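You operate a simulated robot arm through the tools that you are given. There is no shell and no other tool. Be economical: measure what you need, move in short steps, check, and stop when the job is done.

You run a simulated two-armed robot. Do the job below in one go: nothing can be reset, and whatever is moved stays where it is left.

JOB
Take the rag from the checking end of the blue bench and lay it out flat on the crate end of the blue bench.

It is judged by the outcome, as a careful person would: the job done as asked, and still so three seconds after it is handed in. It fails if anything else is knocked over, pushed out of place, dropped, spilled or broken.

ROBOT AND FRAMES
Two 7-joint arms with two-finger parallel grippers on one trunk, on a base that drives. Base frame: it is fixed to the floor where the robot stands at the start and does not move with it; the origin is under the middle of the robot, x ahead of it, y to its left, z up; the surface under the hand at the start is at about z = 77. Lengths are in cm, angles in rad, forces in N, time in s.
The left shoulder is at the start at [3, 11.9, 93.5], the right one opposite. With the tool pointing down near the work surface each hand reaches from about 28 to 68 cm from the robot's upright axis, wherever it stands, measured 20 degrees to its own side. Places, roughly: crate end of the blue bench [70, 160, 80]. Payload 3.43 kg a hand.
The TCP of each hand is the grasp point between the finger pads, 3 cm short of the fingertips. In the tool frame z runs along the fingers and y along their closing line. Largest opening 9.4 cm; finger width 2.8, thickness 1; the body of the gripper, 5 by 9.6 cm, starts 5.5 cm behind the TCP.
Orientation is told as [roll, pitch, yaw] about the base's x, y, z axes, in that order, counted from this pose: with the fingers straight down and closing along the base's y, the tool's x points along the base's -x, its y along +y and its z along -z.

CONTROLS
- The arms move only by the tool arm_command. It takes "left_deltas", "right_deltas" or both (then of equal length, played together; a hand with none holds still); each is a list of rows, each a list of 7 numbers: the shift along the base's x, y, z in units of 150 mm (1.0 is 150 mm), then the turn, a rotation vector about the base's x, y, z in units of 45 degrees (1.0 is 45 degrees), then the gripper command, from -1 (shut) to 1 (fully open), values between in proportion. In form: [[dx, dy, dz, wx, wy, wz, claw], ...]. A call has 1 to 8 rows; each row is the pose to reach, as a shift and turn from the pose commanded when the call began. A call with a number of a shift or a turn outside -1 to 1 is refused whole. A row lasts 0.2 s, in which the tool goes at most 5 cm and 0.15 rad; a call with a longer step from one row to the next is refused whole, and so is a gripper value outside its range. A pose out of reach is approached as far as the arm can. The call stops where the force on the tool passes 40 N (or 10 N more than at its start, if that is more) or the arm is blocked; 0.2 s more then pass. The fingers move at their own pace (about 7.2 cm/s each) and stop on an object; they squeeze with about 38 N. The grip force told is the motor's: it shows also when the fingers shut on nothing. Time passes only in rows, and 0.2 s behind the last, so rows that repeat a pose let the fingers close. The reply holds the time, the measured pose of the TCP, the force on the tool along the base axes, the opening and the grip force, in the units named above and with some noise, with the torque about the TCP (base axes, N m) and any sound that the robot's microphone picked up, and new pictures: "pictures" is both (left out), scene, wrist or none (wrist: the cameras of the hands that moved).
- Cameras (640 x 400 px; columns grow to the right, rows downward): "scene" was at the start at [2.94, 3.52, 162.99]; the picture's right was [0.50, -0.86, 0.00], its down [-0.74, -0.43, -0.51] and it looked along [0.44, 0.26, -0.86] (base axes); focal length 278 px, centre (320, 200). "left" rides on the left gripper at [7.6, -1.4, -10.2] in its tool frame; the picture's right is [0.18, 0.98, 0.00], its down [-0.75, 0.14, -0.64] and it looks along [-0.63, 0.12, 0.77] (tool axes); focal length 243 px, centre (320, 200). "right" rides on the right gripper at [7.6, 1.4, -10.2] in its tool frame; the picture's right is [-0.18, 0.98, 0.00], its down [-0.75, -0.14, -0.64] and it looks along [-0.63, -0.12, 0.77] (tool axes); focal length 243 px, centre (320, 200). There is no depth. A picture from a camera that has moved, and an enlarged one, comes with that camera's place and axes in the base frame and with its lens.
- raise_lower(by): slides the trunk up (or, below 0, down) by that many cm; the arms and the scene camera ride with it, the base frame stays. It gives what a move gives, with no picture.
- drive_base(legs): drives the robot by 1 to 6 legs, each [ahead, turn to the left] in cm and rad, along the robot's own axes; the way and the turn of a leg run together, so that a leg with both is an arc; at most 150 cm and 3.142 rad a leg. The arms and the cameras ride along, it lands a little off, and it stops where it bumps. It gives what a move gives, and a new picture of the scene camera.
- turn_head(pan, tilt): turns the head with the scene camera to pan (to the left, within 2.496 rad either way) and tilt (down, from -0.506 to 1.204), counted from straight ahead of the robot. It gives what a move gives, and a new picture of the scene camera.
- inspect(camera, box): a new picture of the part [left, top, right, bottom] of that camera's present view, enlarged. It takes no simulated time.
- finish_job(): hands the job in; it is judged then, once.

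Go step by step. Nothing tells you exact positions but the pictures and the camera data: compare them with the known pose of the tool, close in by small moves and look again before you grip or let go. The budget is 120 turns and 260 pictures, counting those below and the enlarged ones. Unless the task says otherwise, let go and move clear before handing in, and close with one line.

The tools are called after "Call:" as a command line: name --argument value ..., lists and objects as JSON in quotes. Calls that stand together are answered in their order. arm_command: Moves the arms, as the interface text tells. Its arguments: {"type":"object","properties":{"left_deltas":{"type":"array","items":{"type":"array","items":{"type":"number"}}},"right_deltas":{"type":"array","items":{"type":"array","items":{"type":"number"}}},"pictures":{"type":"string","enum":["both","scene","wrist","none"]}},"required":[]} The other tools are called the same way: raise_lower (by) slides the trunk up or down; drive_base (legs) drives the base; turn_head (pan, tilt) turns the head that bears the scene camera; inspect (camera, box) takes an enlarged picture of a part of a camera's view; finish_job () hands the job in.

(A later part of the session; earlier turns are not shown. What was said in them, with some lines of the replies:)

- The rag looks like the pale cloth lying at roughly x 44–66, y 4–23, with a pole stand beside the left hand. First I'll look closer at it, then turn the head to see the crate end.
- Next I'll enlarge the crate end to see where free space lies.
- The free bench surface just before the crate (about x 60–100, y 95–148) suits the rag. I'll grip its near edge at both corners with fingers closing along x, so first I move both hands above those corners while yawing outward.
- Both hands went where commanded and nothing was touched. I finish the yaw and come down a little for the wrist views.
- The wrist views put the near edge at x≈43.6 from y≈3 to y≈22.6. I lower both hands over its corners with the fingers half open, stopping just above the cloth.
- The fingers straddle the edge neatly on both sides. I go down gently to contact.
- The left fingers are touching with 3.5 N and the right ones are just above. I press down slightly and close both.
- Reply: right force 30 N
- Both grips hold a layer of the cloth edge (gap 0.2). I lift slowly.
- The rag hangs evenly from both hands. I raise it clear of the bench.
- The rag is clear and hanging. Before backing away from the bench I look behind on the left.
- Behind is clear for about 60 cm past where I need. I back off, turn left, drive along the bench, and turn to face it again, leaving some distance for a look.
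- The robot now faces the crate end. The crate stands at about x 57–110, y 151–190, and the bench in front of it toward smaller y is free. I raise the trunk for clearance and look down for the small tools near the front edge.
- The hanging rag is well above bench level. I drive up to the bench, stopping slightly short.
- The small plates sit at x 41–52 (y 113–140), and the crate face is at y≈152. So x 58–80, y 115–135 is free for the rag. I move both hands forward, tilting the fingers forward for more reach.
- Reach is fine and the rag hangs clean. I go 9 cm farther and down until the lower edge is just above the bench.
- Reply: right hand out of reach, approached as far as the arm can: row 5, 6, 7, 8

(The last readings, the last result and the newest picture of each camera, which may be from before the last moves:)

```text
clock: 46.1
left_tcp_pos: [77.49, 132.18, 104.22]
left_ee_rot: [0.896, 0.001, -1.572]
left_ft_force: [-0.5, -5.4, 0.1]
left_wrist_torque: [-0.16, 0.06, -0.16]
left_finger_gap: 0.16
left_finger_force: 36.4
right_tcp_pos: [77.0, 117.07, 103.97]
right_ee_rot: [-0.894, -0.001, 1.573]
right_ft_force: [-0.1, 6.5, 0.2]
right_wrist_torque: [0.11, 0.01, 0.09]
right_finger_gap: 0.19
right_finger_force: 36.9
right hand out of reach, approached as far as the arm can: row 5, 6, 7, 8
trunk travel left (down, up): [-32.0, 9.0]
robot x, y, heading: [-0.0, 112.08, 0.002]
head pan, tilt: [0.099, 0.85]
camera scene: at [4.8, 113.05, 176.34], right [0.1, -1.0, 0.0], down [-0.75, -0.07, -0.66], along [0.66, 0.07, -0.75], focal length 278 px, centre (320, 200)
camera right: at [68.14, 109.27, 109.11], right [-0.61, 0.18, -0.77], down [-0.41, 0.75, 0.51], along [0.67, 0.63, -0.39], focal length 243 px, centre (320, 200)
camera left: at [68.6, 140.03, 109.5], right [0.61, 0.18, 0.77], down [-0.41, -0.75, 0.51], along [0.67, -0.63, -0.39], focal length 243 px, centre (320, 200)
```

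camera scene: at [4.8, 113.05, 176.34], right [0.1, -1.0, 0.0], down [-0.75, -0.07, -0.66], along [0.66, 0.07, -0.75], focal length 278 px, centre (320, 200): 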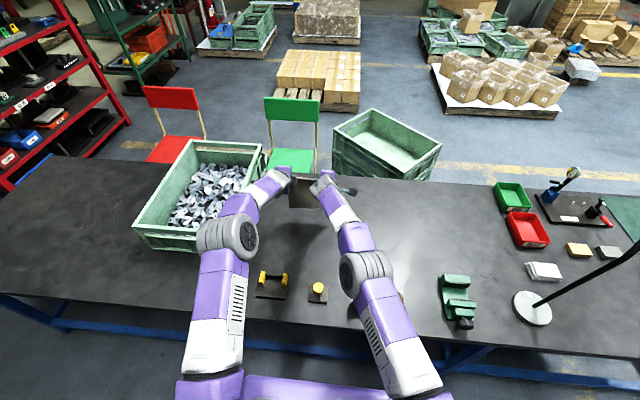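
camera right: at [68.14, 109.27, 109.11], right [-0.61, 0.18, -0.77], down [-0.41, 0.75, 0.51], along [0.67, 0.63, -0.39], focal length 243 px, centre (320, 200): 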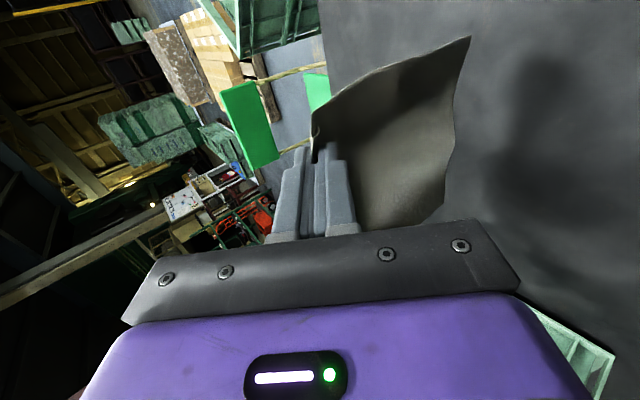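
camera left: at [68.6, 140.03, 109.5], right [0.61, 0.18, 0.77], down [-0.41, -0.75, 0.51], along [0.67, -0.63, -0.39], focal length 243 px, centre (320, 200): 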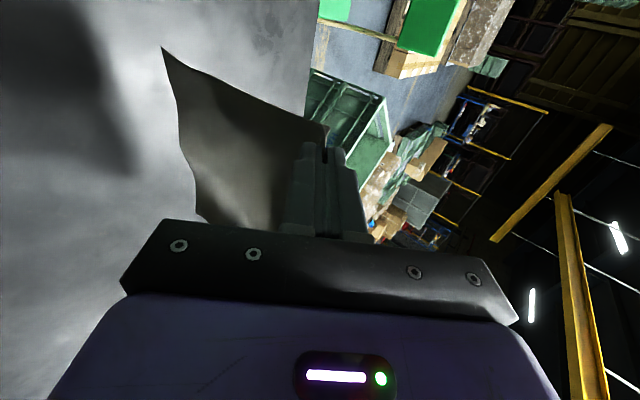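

The right arm was at its limit there, pulling lightly on the cloth. I now come back while lowering so the lower edge touches first and the rag lays down toward me, untilting the fingers on the way.

Call:
arm_command --left_deltas '[[-0.076, -0.01, -0.115, 0, 0, 0, -1], [-0.129, -0.015, -0.248, 0, 0, 0, -1], [-0.223, -0.015, -0.341, 0, 0.057, 0, -1], [-0.383, -0.015, -0.367, 0, 0.121, 0, -1], [-0.539, -0.015, -0.423, 0, 0.223, 0, -1], [-0.689, -0.015, -0.511, 0, 0.35, 0, -1], [-0.839, -0.015, -0.6, 0, 0.478, 0, -1], [-0.955, -0.015, -0.724, 0, 0.605, 0, -1]]' --right_deltas '[[-0.076, 0, -0.115, 0, 0, 0, -1], [-0.129, 0, -0.248, 0, 0, 0, -1], [-0.223, 0, -0.341, 0, 0.057, 0, -1], [-0.383, 0, -0.367, 0, 0.121, 0, -1], [-0.539, 0, -0.423, 0, 0.223, 0, -1], [-0.689, 0, -0.511, 0, 0.35, 0, -1], [-0.839, 0, -0.6, 0, 0.478, 0, -1], [-0.955, 0, -0.724, 0, 0.605, 0, -1]]' --pictures "both"

```text
clock: 48.0
left_tcp_pos: [63.19, 132.12, 93.47]
left_ee_rot: [0.419, 0.0, -1.572]
left_ft_force: [-0.3, -3.5, 0.2]
left_wrist_torque: [-0.11, 0.0, -0.04]
left_finger_gap: 0.19
left_finger_force: 36.9
right_tcp_pos: [62.82, 116.98, 93.01]
right_ee_rot: [-0.419, 0.0, 1.57]
right_ft_force: [-0.1, 3.1, 0.1]
right_wrist_torque: [0.06, 0.01, -0.02]
right_finger_gap: 0.17
right_finger_force: 36.7
trunk travel left (down, up): [-32.0, 9.0]
robot x, y, heading: [0.23, 112.01, -0.001]
head pan, tilt: [0.099, 0.85]
camera scene: at [4.93, 113.07, 176.33], right [0.1, -1.0, 0.0], down [-0.75, -0.07, -0.66], along [0.66, 0.07, -0.75], focal length 278 px, centre (320, 200)
camera right: at [57.32, 109.22, 101.63], right [-0.9, 0.18, -0.4], down [-0.13, 0.75, 0.64], along [0.42, 0.63, -0.65], focal length 243 px, centre (320, 200)
camera left: at [57.73, 139.86, 102.09], right [0.9, 0.18, 0.4], down [-0.13, -0.75, 0.64], along [0.42, -0.63, -0.65], focal length 243 px, centre (320, 200)
```

scene: 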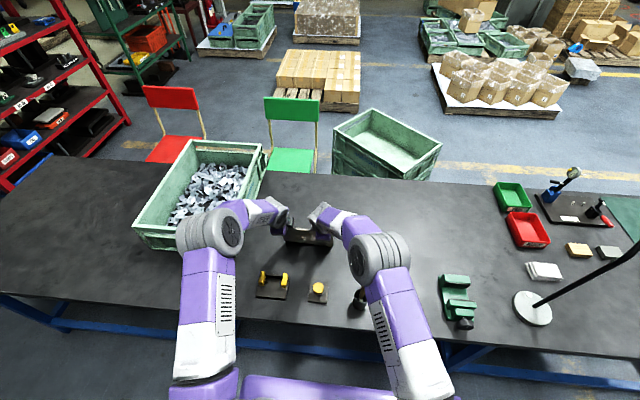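
right: 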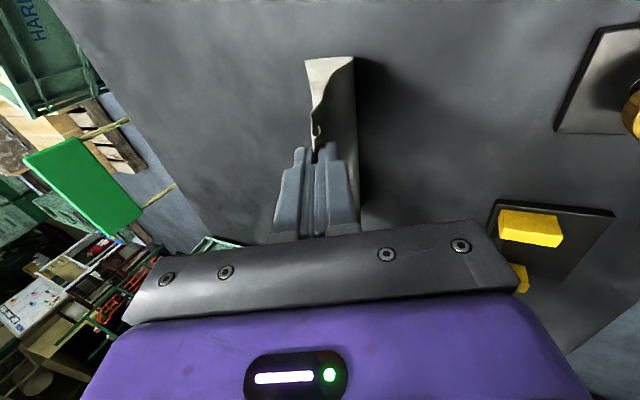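
left: 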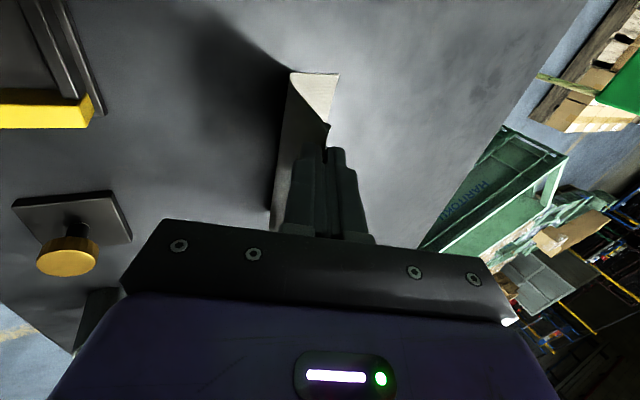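

The lower edge touched later than assumed, landing at x≈72, too close in for a clear finish. I retrace up and forward to start the laying farther out, also easing the slight sideways tension.

Call:
arm_command --left_deltas '[[0.116, -0.01, 0.124, 0, -0.127, 0, -1], [0.266, -0.02, 0.213, 0, -0.255, 0, -1], [0.416, -0.02, 0.301, 0, -0.382, 0, -1], [0.572, -0.02, 0.37, 0, -0.484, 0, -1], [0.732, -0.02, 0.45, 0, -0.548, 0, -1], [0.826, -0.02, 0.5, 0, -0.605, 0, -1], [0.87, -0.02, 0.52, 0, -0.605, 0, -1], [0.87, -0.02, 0.52, 0, -0.605, 0, -1]]' --right_deltas '[[0.116, 0.01, 0.124, 0, -0.127, 0, -1], [0.266, 0.02, 0.213, 0, -0.255, 0, -1], [0.416, 0.02, 0.301, 0, -0.382, 0, -1], [0.572, 0.02, 0.37, 0, -0.484, 0, -1], [0.732, 0.02, 0.45, 0, -0.548, 0, -1], [0.826, 0.02, 0.5, 0, -0.605, 0, -1], [0.87, 0.02, 0.52, 0, -0.605, 0, -1], [0.87, 0.02, 0.52, 0, -0.605, 0, -1]]' --pictures "wrist"

```text
clock: 49.8
left_tcp_pos: [76.07, 131.82, 101.16]
left_ee_rot: [0.896, -0.001, -1.57]
left_ft_force: [0.4, -0.4, -0.3]
left_wrist_torque: [-0.01, 0.05, 0.01]
left_finger_gap: 0.2
left_finger_force: 37.5
right_tcp_pos: [75.74, 117.21, 100.82]
right_ee_rot: [-0.897, 0.0, 1.571]
right_ft_force: [0.4, -0.2, 0.2]
right_wrist_torque: [0.01, -0.01, 0.01]
right_finger_gap: 0.22
right_finger_force: 36.8
trunk travel left (down, up): [-32.0, 9.0]
robot x, y, heading: [0.18, 112.28, -0.003]
head pan, tilt: [0.099, 0.85]
camera right: at [66.87, 109.48, 106.02], right [-0.61, 0.18, -0.77], down [-0.41, 0.75, 0.51], along [0.67, 0.63, -0.39], focal length 243 px, centre (320, 200)
camera left: at [67.28, 139.54, 106.47], right [0.61, 0.18, 0.77], down [-0.41, -0.75, 0.51], along [0.67, -0.63, -0.39], focal length 243 px, centre (320, 200)
```

right: 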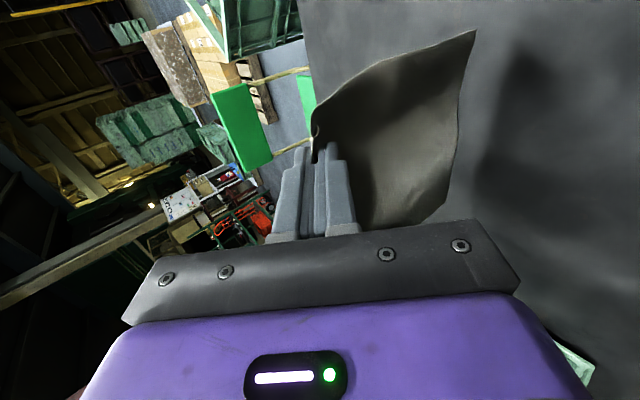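
left: 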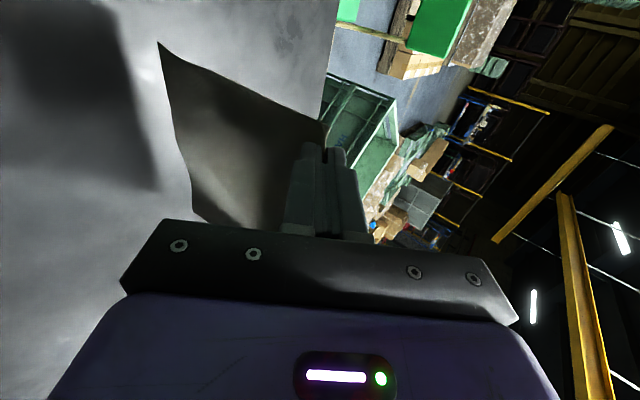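

The rag now hangs with its lower edge about 2–3 cm above the bench at x≈78. I lower straight to contact first, then retreat.

Call:
arm_command --left_deltas '[[0, 0, -0.147, 0, 0, 0, -1], [-0.033, 0, -0.26, 0, 0, 0, -1], [-0.181, 0, -0.287, 0, 0.057, 0, -1], [-0.338, 0, -0.317, 0, 0.146, 0, -1], [-0.493, 0, -0.366, 0, 0.248, 0, -1], [-0.61, 0, -0.44, 0, 0.376, 0, -1], [-0.727, 0, -0.53, 0, 0.503, 0, -1], [-0.822, 0, -0.621, 0, 0.63, 0, -1]]' --right_deltas '[[0, 0, -0.147, 0, 0, 0, -1], [-0.033, 0, -0.26, 0, 0, 0, -1], [-0.181, 0, -0.287, 0, 0.057, 0, -1], [-0.338, 0, -0.317, 0, 0.146, 0, -1], [-0.493, 0, -0.366, 0, 0.248, 0, -1], [-0.61, 0, -0.44, 0, 0.376, 0, -1], [-0.727, 0, -0.53, 0, 0.503, 0, -1], [-0.822, 0, -0.621, 0, 0.63, 0, -1]]' --pictures "wrist"

```text
clock: 51.5
left_tcp_pos: [63.9, 131.84, 91.89]
left_ee_rot: [0.399, 0.0, -1.574]
left_ft_force: [0.4, 0.1, -0.5]
left_wrist_torque: [-0.02, -0.06, -0.01]
left_finger_gap: 0.21
left_finger_force: 37.2
right_tcp_pos: [63.5, 117.22, 91.57]
right_ee_rot: [-0.399, 0.001, 1.57]
right_ft_force: [0.7, -0.2, -0.2]
right_wrist_torque: [0.01, 0.0, 0.0]
right_finger_gap: 0.19
right_finger_force: 36.7
trunk travel left (down, up): [-32.0, 9.0]
robot x, y, heading: [-0.11, 112.26, -0.003]
head pan, tilt: [0.099, 0.85]
camera right: at [58.16, 109.52, 100.27], right [-0.91, 0.18, -0.38], down [-0.12, 0.75, 0.65], along [0.41, 0.63, -0.66], focal length 243 px, centre (320, 200)
camera left: at [58.56, 139.56, 100.66], right [0.91, 0.18, 0.38], down [-0.12, -0.75, 0.65], along [0.41, -0.63, -0.66], focal length 243 px, centre (320, 200)
```

right: 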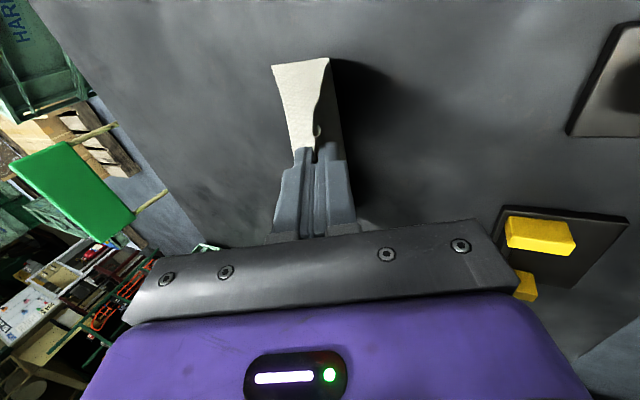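
left: 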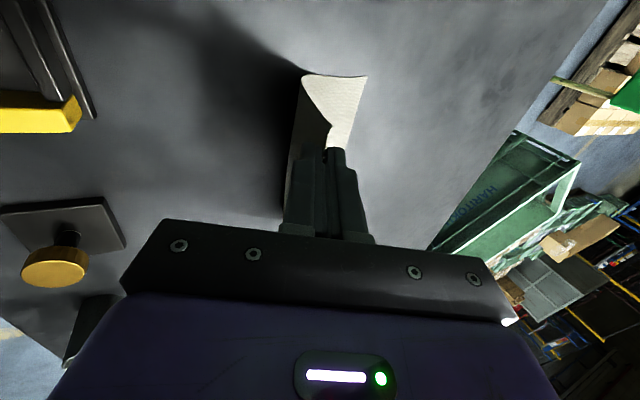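

The far edge now rests at x≈75, flap flat and pointing away. I continue lowering and untilting, then check clearance to the yellow clips.

Call:
arm_command --left_deltas '[[-0.091, 0, -0.074, 0, 0.102, 0, -1], [-0.196, 0, -0.17, 0, 0.204, 0, -1], [-0.287, 0, -0.267, 0, 0.306, 0, -1], [-0.358, 0, -0.371, 0, 0.407, 0, -1], [-0.409, 0, -0.477, 0, 0.508, 0, -1]]' --right_deltas '[[-0.091, 0, -0.074, 0, 0.102, 0, -1], [-0.196, 0, -0.17, 0, 0.204, 0, -1], [-0.287, 0, -0.267, 0, 0.306, 0, -1], [-0.358, 0, -0.371, 0, 0.407, 0, -1], [-0.409, 0, -0.477, 0, 0.508, 0, -1]]' --pictures "both"

```text
clock: 52.8
left_tcp_pos: [57.76, 131.86, 84.6]
left_ee_rot: [0.001, 0.001, -1.57]
left_ft_force: [-0.2, 0.0, -0.5]
left_wrist_torque: [-0.02, -0.03, 0.04]
left_finger_gap: 0.18
left_finger_force: 36.8
right_tcp_pos: [57.24, 117.25, 84.33]
right_ee_rot: [0.0, -0.001, 1.572]
right_ft_force: [-0.3, -0.5, 0.2]
right_wrist_torque: [-0.03, 0.0, 0.0]
right_finger_gap: 0.21
right_finger_force: 36.5
trunk travel left (down, up): [-32.0, 9.0]
robot x, y, heading: [0.0, 112.05, -0.001]
head pan, tilt: [0.099, 0.85]
camera scene: at [4.92, 113.08, 176.34], right [0.1, -1.0, 0.0], down [-0.75, -0.07, -0.66], along [0.66, 0.07, -0.75], focal length 278 px, centre (320, 200)
camera right: at [55.95, 109.57, 94.48], right [-0.98, 0.18, 0.0], down [0.14, 0.75, 0.64], along [0.12, 0.63, -0.77], focal length 243 px, centre (320, 200)
camera left: at [56.35, 139.59, 94.83], right [0.98, 0.18, 0.0], down [0.14, -0.75, 0.64], along [0.12, -0.63, -0.77], focal length 243 px, centre (320, 200)
```

scene: 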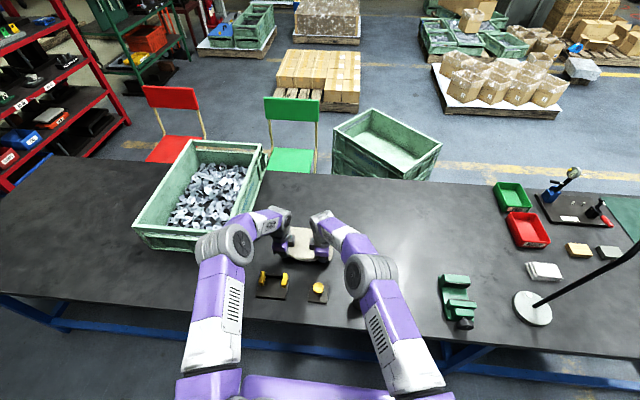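
right: 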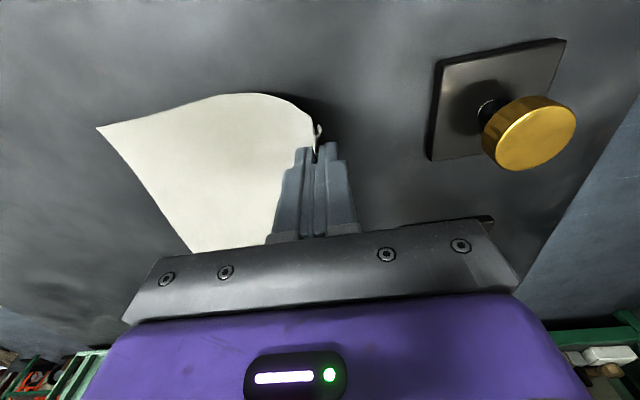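
left: 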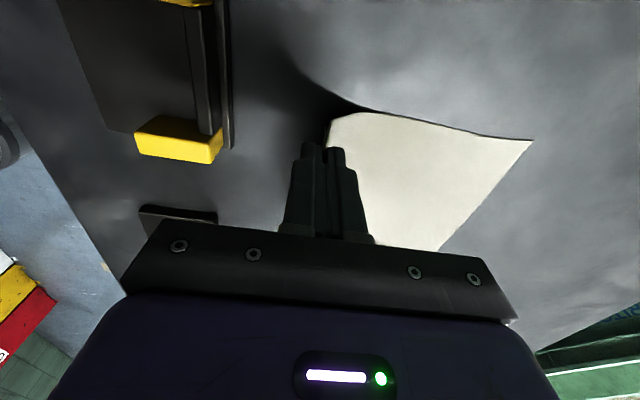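

Clear of the clips, and the rag is nearly down with far corners at (74.5, 134) and (74, 114). I lower the gripped edge to the bench with a slight pull back.

Call:
arm_command --left_deltas '[[-0.04, 0, -0.08, 0, 0, 0, -1], [-0.08, 0, -0.15, 0, 0, 0, -1], [-0.11, 0, -0.22, 0, 0, 0, -1], [-0.13, 0, -0.27, 0, 0, 0, -1], [-0.13, 0, -0.28, 0, 0, 0, -1]]' --right_deltas '[[-0.03, 0, -0.08, 0, 0, 0, -1], [-0.06, 0, -0.14, 0, 0, 0, -1], [-0.08, 0, -0.21, 0, 0, 0, -1], [-0.1, 0, -0.25, 0, 0, 0, -1], [-0.1, 0, -0.265, 0, 0, 0, -1]]' --pictures "wrist"

```text
clock: 54.0
left_tcp_pos: [55.79, 131.8, 80.45]
left_ee_rot: [0.001, 0.0, -1.572]
left_ft_force: [-0.2, -0.5, 0.4]
left_wrist_torque: [0.01, -0.04, -0.01]
left_finger_gap: 0.16
left_finger_force: 36.6
right_tcp_pos: [55.79, 117.22, 80.43]
right_ee_rot: [-0.002, -0.001, 1.572]
right_ft_force: [-0.2, -0.6, 0.0]
right_wrist_torque: [0.03, -0.03, 0.0]
right_finger_gap: 0.19
right_finger_force: 36.8
trunk travel left (down, up): [-32.0, 9.0]
robot x, y, heading: [-0.25, 112.07, -0.001]
head pan, tilt: [0.099, 0.85]
camera right: at [54.38, 109.52, 90.54], right [-0.98, 0.18, 0.0], down [0.14, 0.75, 0.64], along [0.12, 0.63, -0.77], focal length 243 px, centre (320, 200)
camera left: at [54.35, 139.54, 90.68], right [0.98, 0.18, 0.0], down [0.14, -0.75, 0.64], along [0.12, -0.63, -0.77], focal length 243 px, centre (320, 200)
```

right: 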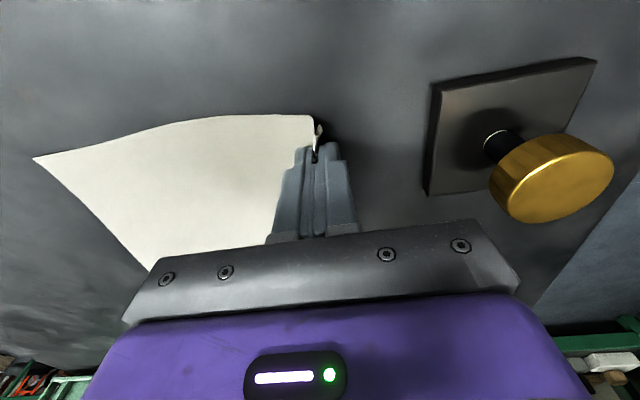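
left: 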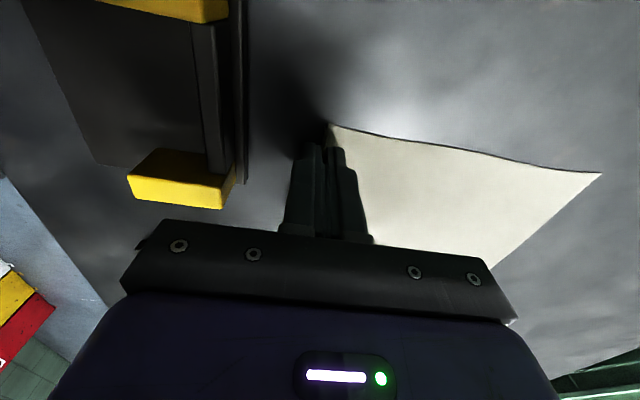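

The rag lies flat. I open the fingers just a little and rise straight up slowly.

Call:
arm_command --left_deltas '[[0, 0, 0.01, 0, 0, 0, -0.7], [0, 0, 0.02, 0, 0, 0, -0.55], [0, 0, 0.05, 0, 0, 0, -0.55], [0, 0, 0.12, 0, 0, 0, -0.55], [0, 0, 0.22, 0, 0, 0, -0.55], [0, 0, 0.4, 0, 0, 0, -0.55], [0, 0, 0.6, 0, 0, 0, -0.55]]' --right_deltas '[[0, 0, 0.01, 0, 0, 0, -0.7], [0, 0, 0.02, 0, 0, 0, -0.55], [0, 0, 0.05, 0, 0, 0, -0.55], [0, 0, 0.12, 0, 0, 0, -0.55], [0, 0, 0.22, 0, 0, 0, -0.55], [0, 0, 0.4, 0, 0, 0, -0.55], [0, 0, 0.6, 0, 0, 0, -0.55]]' --pictures "both"

```text
clock: 55.5
left_tcp_pos: [55.77, 131.83, 89.51]
left_ee_rot: [0.003, -0.001, -1.571]
left_ft_force: [-0.7, -0.1, -1.1]
left_wrist_torque: [-0.03, -0.02, -0.01]
left_finger_gap: 2.13
left_finger_force: 0.2
right_tcp_pos: [55.77, 117.21, 89.37]
right_ee_rot: [-0.002, -0.001, 1.571]
right_ft_force: [-0.8, -0.5, 0.2]
right_wrist_torque: [-0.02, -0.03, 0.02]
right_finger_gap: 2.14
right_finger_force: 0.1
trunk travel left (down, up): [-32.0, 9.0]
robot x, y, heading: [-0.08, 112.16, -0.005]
head pan, tilt: [0.099, 0.85]
camera scene: at [4.74, 113.03, 176.35], right [0.1, -1.0, 0.0], down [-0.75, -0.07, -0.66], along [0.66, 0.07, -0.75], focal length 278 px, centre (320, 200)
camera right: at [54.34, 109.45, 99.55], right [-0.98, 0.18, 0.0], down [0.14, 0.75, 0.64], along [0.12, 0.63, -0.77], focal length 243 px, centre (320, 200)
camera left: at [54.29, 139.52, 99.72], right [0.98, 0.18, 0.0], down [0.14, -0.75, 0.64], along [0.12, -0.63, -0.77], focal length 243 px, centre (320, 200)
```

scene: 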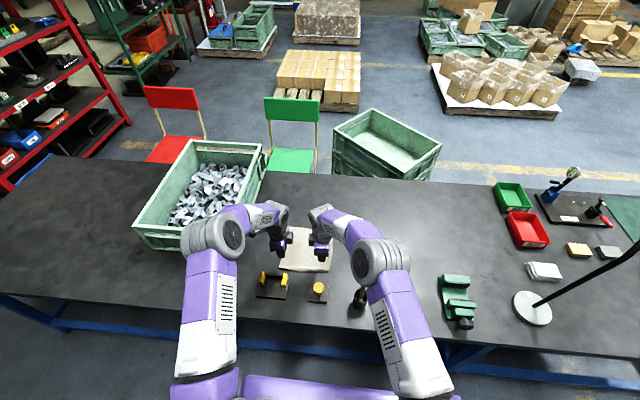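
right: 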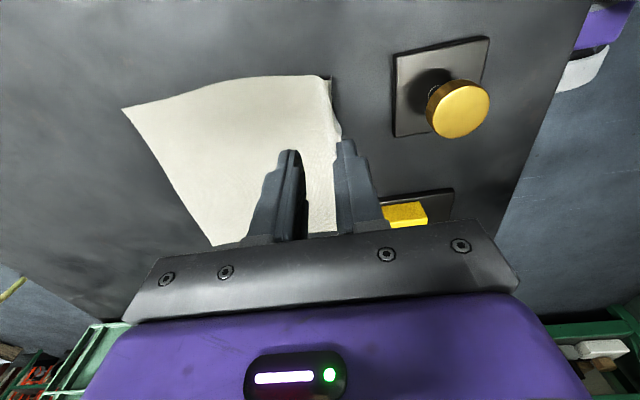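
left: 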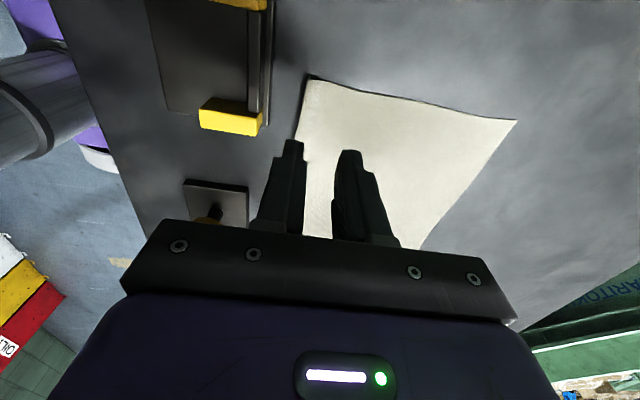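

Released cleanly, and the rag lies flat with just a small raised lip at the near right corner. I rise and draw the hands back for a full look.

Call:
arm_command --left_deltas '[[0, 0, 0.2, 0, 0, 0, -0.55], [0, 0, 0.4, 0, 0, 0, -0.55], [-0.1, 0, 0.6, 0, 0, 0, -0.55], [-0.3, 0, 0.75, 0, 0, 0, -0.55], [-0.5, 0, 0.9, 0, 0, 0, -0.55], [-0.7, 0.1, 1, 0, 0, 0, -0.55], [-0.85, 0.2, 1, 0, 0, 0, -0.55], [-1, 0.3, 1, 0, 0, 0, -0.55]]' --right_deltas '[[0, 0, 0.2, 0, 0, 0, -0.55], [0, 0, 0.4, 0, 0, 0, -0.55], [-0.1, 0, 0.6, 0, 0, 0, -0.55], [-0.3, 0, 0.75, 0, 0, 0, -0.55], [-0.5, 0, 0.9, 0, 0, 0, -0.55], [-0.7, -0.2, 1, 0, 0, 0, -0.55], [-0.85, -0.4, 1, 0, 0, 0, -0.55], [-1, -0.6, 1, 0, 0, 0, -0.55]]' --pictures "scene"

Call:
inspect --camera "scene" --box '[220, 200, 380, 320]'

```text
clock: 57.4
left_tcp_pos: [40.66, 136.25, 104.58]
left_ee_rot: [0.002, -0.002, -1.573]
left_ft_force: [-0.6, 0.1, 0.2]
left_wrist_torque: [0.0, -0.03, -0.03]
left_finger_gap: 2.12
left_finger_force: 0.0
right_tcp_pos: [40.55, 108.24, 104.29]
right_ee_rot: [-0.002, 0.0, 1.57]
right_ft_force: [-0.6, 0.0, 0.1]
right_wrist_torque: [-0.01, -0.02, -0.01]
right_finger_gap: 2.1
right_finger_force: 0.1
trunk travel left (down, up): [-32.0, 9.0]
robot x, y, heading: [-0.33, 112.06, -0.001]
head pan, tilt: [0.099, 0.85]
camera scene: at [4.61, 112.98, 176.35], right [0.1, -1.0, 0.0], down [-0.75, -0.07, -0.66], along [0.66, 0.07, -0.75], focal length 278 px, centre (320, 200)
```

scene: 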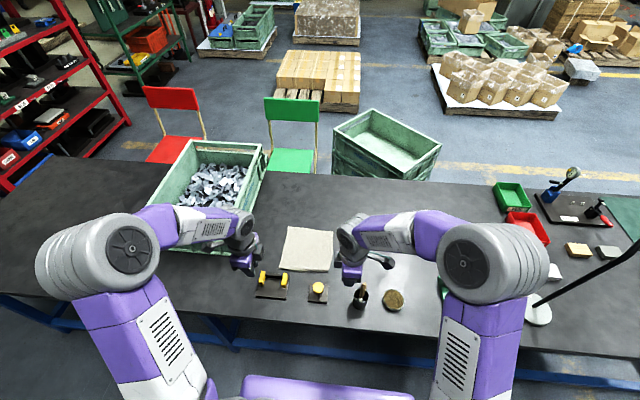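

```text
3.33 times, centred on (300, 260) of scene
camera zoom: at [4.61, 112.98, 176.35], right [0.1, -1.0, 0.0], down [-0.75, -0.07, -0.66], along [0.66, 0.07, -0.75], focal length 926 px, centre (387, 0)
```

zoom: 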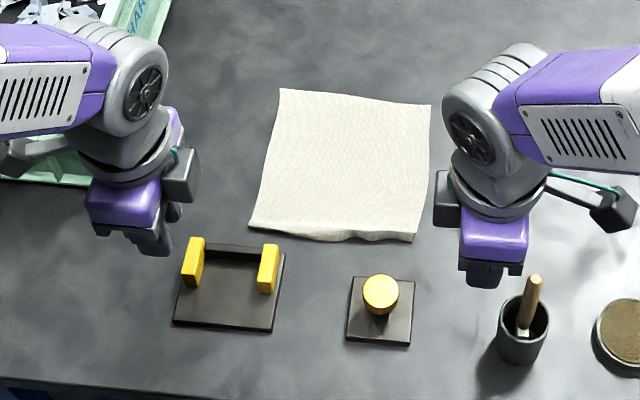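

The rag lies squared up beside the crate, with everything else where it was. I check the near edge for a fold.

Call:
inspect --camera "scene" --box '[270, 220, 346, 268]'

Call:
inspect --camera "right" --box '[0, 0, 640, 400]'

Call:
inspect --camera "left" --box '[200, 0, 640, 275]'

```text
8.33 times, centred on (308, 244) of scene
camera zoom: at [4.61, 112.98, 176.35], right [0.1, -1.0, 0.0], down [-0.75, -0.07, -0.66], along [0.66, 0.07, -0.75], focal length 2314 px, centre (420, -167)
```

zoom: 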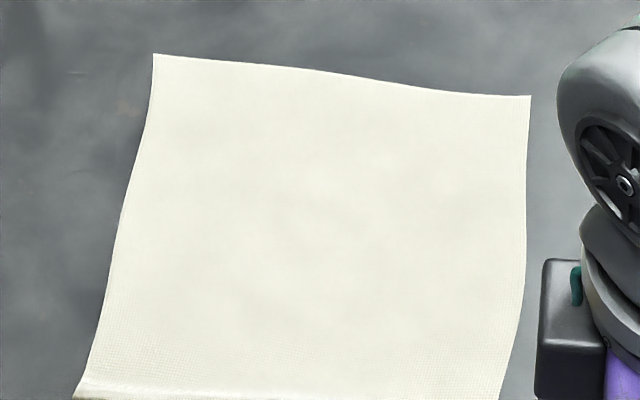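

```text
1.00 times, centred on (320, 200) of right (not enlarged: the box is as wide or as high as the picture)
camera zoom: at [39.18, 100.47, 114.55], right [-0.98, 0.18, 0.0], down [0.14, 0.75, 0.64], along [0.12, 0.63, -0.77], focal length 243 px, centre (320, 200)
```

zoom: 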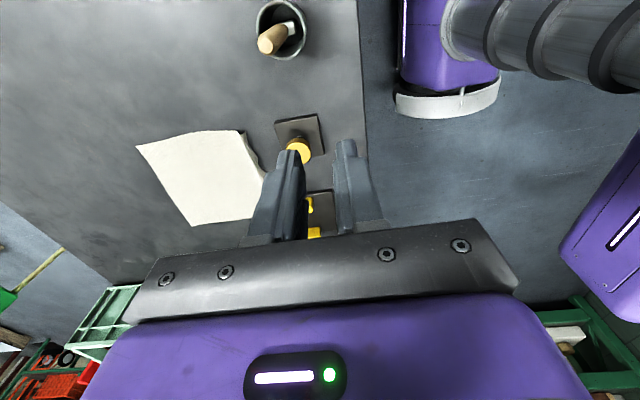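

```text
1.45 times, centred on (420, 138) of left
camera zoom: at [39.22, 143.97, 114.77], right [0.98, 0.18, 0.0], down [0.14, -0.75, 0.64], along [0.12, -0.63, -0.77], focal length 353 px, centre (174, 291)
```

zoom: 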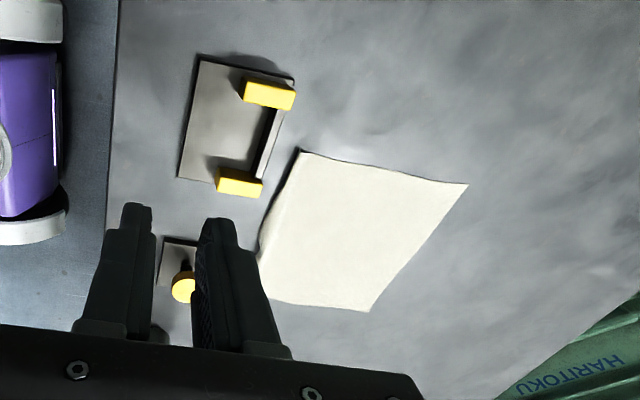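

Call:
inspect --camera "scene" --box '[272, 250, 336, 290]'

Call:
inspect --camera "right" --box '[130, 110, 290, 230]'

```text
10.00 times, centred on (304, 270) of scene
camera zoom: at [4.61, 112.98, 176.35], right [0.1, -1.0, 0.0], down [-0.75, -0.07, -0.66], along [0.66, 0.07, -0.75], focal length 2777 px, centre (480, -500)
```

zoom: 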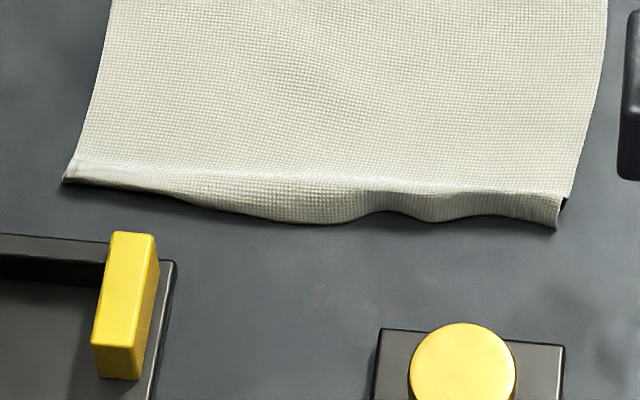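

```text
3.33 times, centred on (210, 170) of right
camera zoom: at [39.18, 100.47, 114.55], right [-0.98, 0.18, 0.0], down [0.14, 0.75, 0.64], along [0.12, 0.63, -0.77], focal length 809 px, centre (687, 300)
```

zoom: 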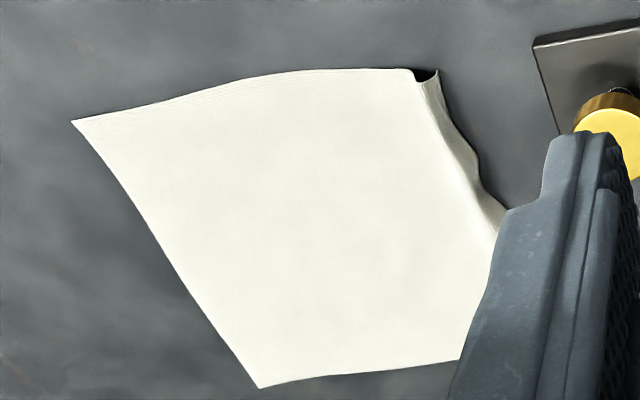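

Only the near edge has a small ridge about 1 cm high, where it was pinched. I'll press it flat with closed fingertips, so I bring both hands back above it.

Call:
arm_command --left_deltas '[[0.2, -0.05, 0, 0, 0, 0, -1], [0.4, -0.1, 0, 0, 0, 0, -1], [0.6, -0.2, 0, 0, 0, 0, -1], [0.8, -0.3, 0, 0, 0, 0, -1], [1, -0.31, -0.1, 0, 0, 0, -1], [1, -0.31, -0.35, 0, 0, 0, -1], [1, -0.31, -0.6, 0, 0, 0, -1]]' --right_deltas '[[0.2, 0.1, 0, 0, 0, 0, -1], [0.4, 0.2, 0, 0, 0, 0, -1], [0.6, 0.4, 0, 0, 0, 0, -1], [0.8, 0.6, 0, 0, 0, 0, -1], [1, 0.62, -0.1, 0, 0, 0, -1], [1, 0.62, -0.35, 0, 0, 0, -1], [1, 0.62, -0.6, 0, 0, 0, -1]]' --pictures "none"

Call:
arm_command --left_deltas '[[0.08, 0, -0.2, 0, 0, 0, -1], [0.1, 0, -0.45, 0, 0, 0, -1], [0.1, 0, -0.65, 0, 0, 0, -1], [0.1, 0, -0.8, 0, 0, 0, -1], [0.1, 0, -0.9, 0, 0, 0, -1]]' --right_deltas '[[0.08, 0, -0.2, 0, 0, 0, -1], [0.1, 0, -0.45, 0, 0, 0, -1], [0.1, 0, -0.65, 0, 0, 0, -1], [0.1, 0, -0.8, 0, 0, 0, -1], [0.1, 0, -0.89, 0, 0, 0, -1]]' --pictures "wrist"

```text
clock: 59.0
left_tcp_pos: [55.89, 131.76, 95.32]
left_ee_rot: [0.003, 0.0, -1.571]
left_ft_force: [0.4, -0.3, -0.3]
left_wrist_torque: [0.0, 0.01, -0.03]
left_finger_gap: 0.0
left_finger_force: 32.5
right_tcp_pos: [56.02, 117.55, 95.25]
right_ee_rot: [-0.001, -0.001, 1.57]
right_ft_force: [0.9, -0.8, 0.2]
right_wrist_torque: [-0.03, 0.0, 0.02]
right_finger_gap: 0.0
right_finger_force: 32.9
trunk travel left (down, up): [-32.0, 9.0]
robot x, y, heading: [-0.12, 112.11, 0.002]
head pan, tilt: [0.099, 0.85]
```

```text
clock: 60.1
left_tcp_pos: [57.3, 131.65, 82.0]
left_ee_rot: [0.002, -0.001, -1.57]
left_ft_force: [-0.2, -0.1, 0.1]
left_wrist_torque: [-0.02, -0.03, -0.02]
left_finger_gap: 0.0
left_finger_force: 33.0
right_tcp_pos: [57.44, 117.69, 81.96]
right_ee_rot: [-0.001, 0.0, 1.57]
right_ft_force: [-0.9, 0.7, 0.7]
right_wrist_torque: [0.01, 0.0, 0.0]
right_finger_gap: 0.01
right_finger_force: 33.3
trunk travel left (down, up): [-32.0, 9.0]
robot x, y, heading: [0.11, 112.15, 0.002]
head pan, tilt: [0.099, 0.85]
camera right: at [55.94, 109.83, 92.12], right [-0.98, 0.18, 0.0], down [0.14, 0.75, 0.64], along [0.12, 0.63, -0.77], focal length 243 px, centre (320, 200)
camera left: at [55.9, 139.4, 92.15], right [0.98, 0.18, 0.0], down [0.14, -0.75, 0.64], along [0.12, -0.63, -0.77], focal length 243 px, centre (320, 200)
```

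right: 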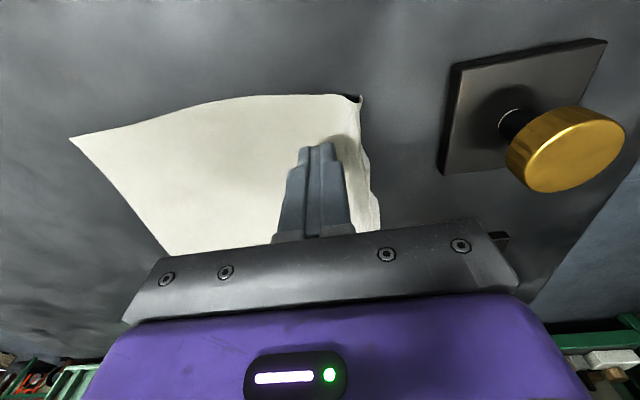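
left: 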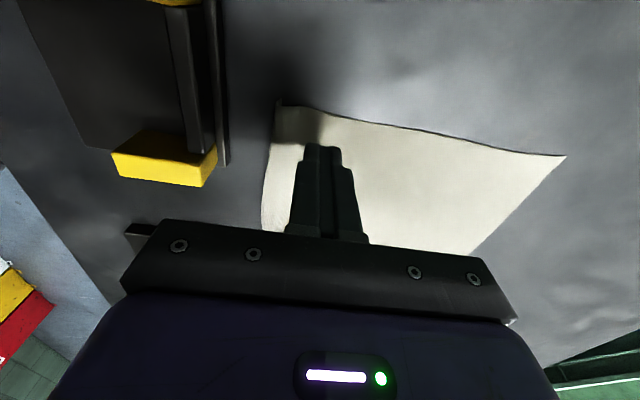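

I press down lightly while wiping about 2 cm toward the edge, then lift.

Call:
arm_command --left_deltas '[[0, 0, -0.08, 0, 0, 0, -1], [0, 0, -0.115, 0, 0, 0, -1], [-0.06, 0, -0.118, 0, 0, 0, -1], [-0.12, 0, -0.118, 0, 0, 0, -1], [-0.13, 0, -0.12, 0, 0, 0, -1], [-0.13, 0, -0.05, 0, 0, 0, -1], [-0.13, 0, 0.1, 0, 0, 0, -1], [-0.1, 0, 0.35, 0, 0, 0, -1]]' --right_deltas '[[0, 0, -0.08, 0, 0, 0, -1], [0, 0, -0.115, 0, 0, 0, -1], [-0.06, 0, -0.118, 0, 0, 0, -1], [-0.12, 0, -0.118, 0, 0, 0, -1], [-0.14, 0, -0.12, 0, 0, 0, -1], [-0.14, 0, -0.05, 0, 0, 0, -1], [-0.14, 0, 0.1, 0, 0, 0, -1], [-0.1, 0, 0.35, 0, 0, 0, -1]]' --pictures "wrist"

```text
clock: 62.0
left_tcp_pos: [55.67, 131.64, 87.33]
left_ee_rot: [0.003, 0.002, -1.57]
left_ft_force: [1.2, 0.2, 0.3]
left_wrist_torque: [0.02, -0.01, -0.01]
left_finger_gap: 0.0
left_finger_force: 33.0
right_tcp_pos: [55.66, 117.49, 87.34]
right_ee_rot: [-0.002, 0.0, 1.571]
right_ft_force: [-0.7, 0.1, 0.2]
right_wrist_torque: [0.0, -0.02, -0.03]
right_finger_gap: 0.0
right_finger_force: 32.8
trunk travel left (down, up): [-32.0, 9.0]
robot x, y, heading: [-0.01, 111.79, -0.001]
head pan, tilt: [0.099, 0.85]
camera right: at [54.26, 109.83, 97.45], right [-0.98, 0.18, 0.0], down [0.14, 0.75, 0.64], along [0.12, 0.63, -0.77], focal length 243 px, centre (320, 200)
camera left: at [54.28, 139.43, 97.52], right [0.98, 0.18, 0.0], down [0.14, -0.75, 0.64], along [0.12, -0.63, -0.77], focal length 243 px, centre (320, 200)
```

right: 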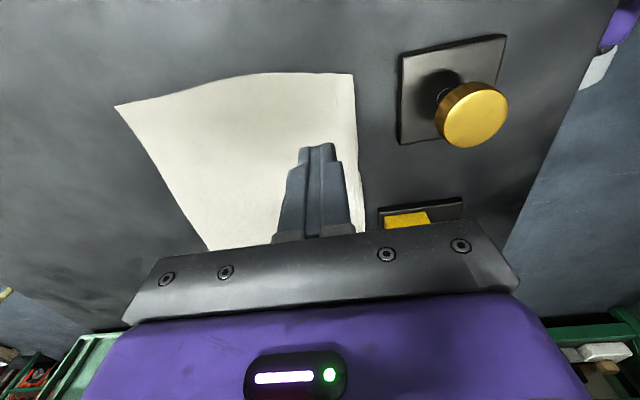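
left: 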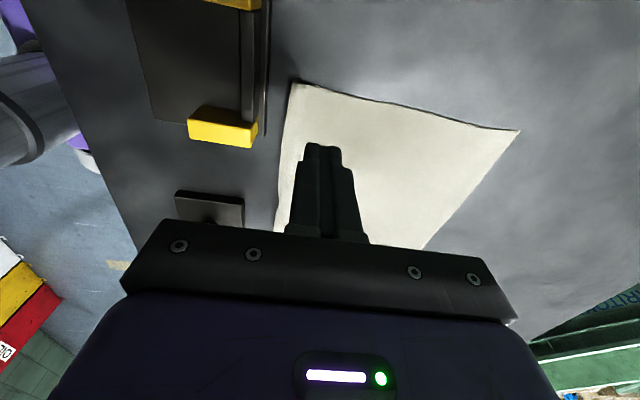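

That flattened the corners nicely. I retreat the hands and take a final look.

Call:
arm_command --left_deltas '[[0, 0, 0.2, 0, 0, 0, -1], [0, 0, 0.4, 0, 0, 0, -1], [-0.1, 0, 0.6, 0, 0, 0, -1], [-0.3, 0.05, 0.8, 0, 0, 0, -1], [-0.5, 0.1, 1, 0, 0, 0, -1], [-0.7, 0.2, 1, 0, 0, 0, -1], [-0.85, 0.3, 1, 0, 0, 0, -1], [-1, 0.4, 1, 0, 0, 0, -1]]' --right_deltas '[[0, 0, 0.2, 0, 0, 0, -1], [0, 0, 0.4, 0, 0, 0, -1], [-0.1, 0, 0.6, 0, 0, 0, -1], [-0.3, -0.1, 0.8, 0, 0, 0, -1], [-0.5, -0.2, 1, 0, 0, 0, -1], [-0.7, -0.4, 1, 0, 0, 0, -1], [-0.85, -0.6, 1, 0, 0, 0, -1], [-1, -0.8, 1, 0, 0, 0, -1]]' --pictures "scene"

Call:
inspect --camera "scene" --box '[260, 220, 356, 280]'

```text
clock: 63.8
left_tcp_pos: [40.67, 137.52, 102.28]
left_ee_rot: [0.003, 0.002, -1.571]
left_ft_force: [-0.3, 0.5, -0.8]
left_wrist_torque: [0.04, -0.02, -0.02]
left_finger_gap: 0.0
left_finger_force: 32.7
right_tcp_pos: [40.65, 105.49, 102.33]
right_ee_rot: [-0.002, 0.0, 1.57]
right_ft_force: [-0.9, -0.1, -0.3]
right_wrist_torque: [0.03, -0.04, 0.01]
right_finger_gap: 0.0
right_finger_force: 33.1
trunk travel left (down, up): [-32.0, 9.0]
robot x, y, heading: [-0.25, 112.03, -0.003]
head pan, tilt: [0.099, 0.85]
camera scene: at [4.65, 112.99, 176.35], right [0.1, -1.0, 0.0], down [-0.75, -0.07, -0.66], along [0.66, 0.07, -0.75], focal length 278 px, centre (320, 200)
```

scene: 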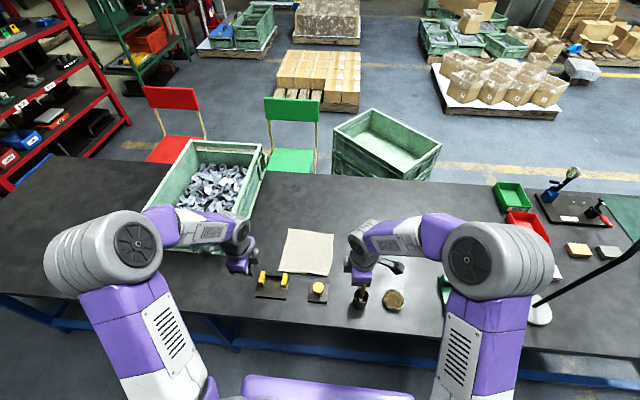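

```text
6.67 times, centred on (308, 250) of scene
camera zoom: at [4.65, 112.99, 176.35], right [0.1, -1.0, 0.0], down [-0.75, -0.07, -0.66], along [0.66, 0.07, -0.75], focal length 1852 px, centre (400, -133)
```

zoom: 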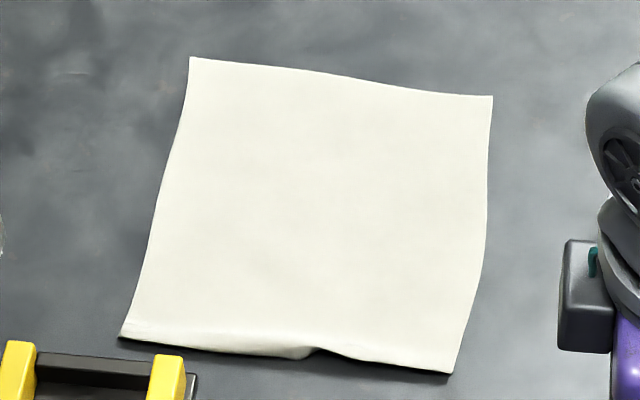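

The rag lies flat and spread out beside the crate, the hands are clear, and nothing else has moved. I hand the job in.

Call:
finish_job

```text
The job is handed in.
```

The rag is off the checking end and lies flat on the crate end of the blue bench. It sits just short of the crate, at about x 54–75, y 114–135. A slight ridge remains along its near edge. Nothing else was knocked or moved, as far as the pictures show.
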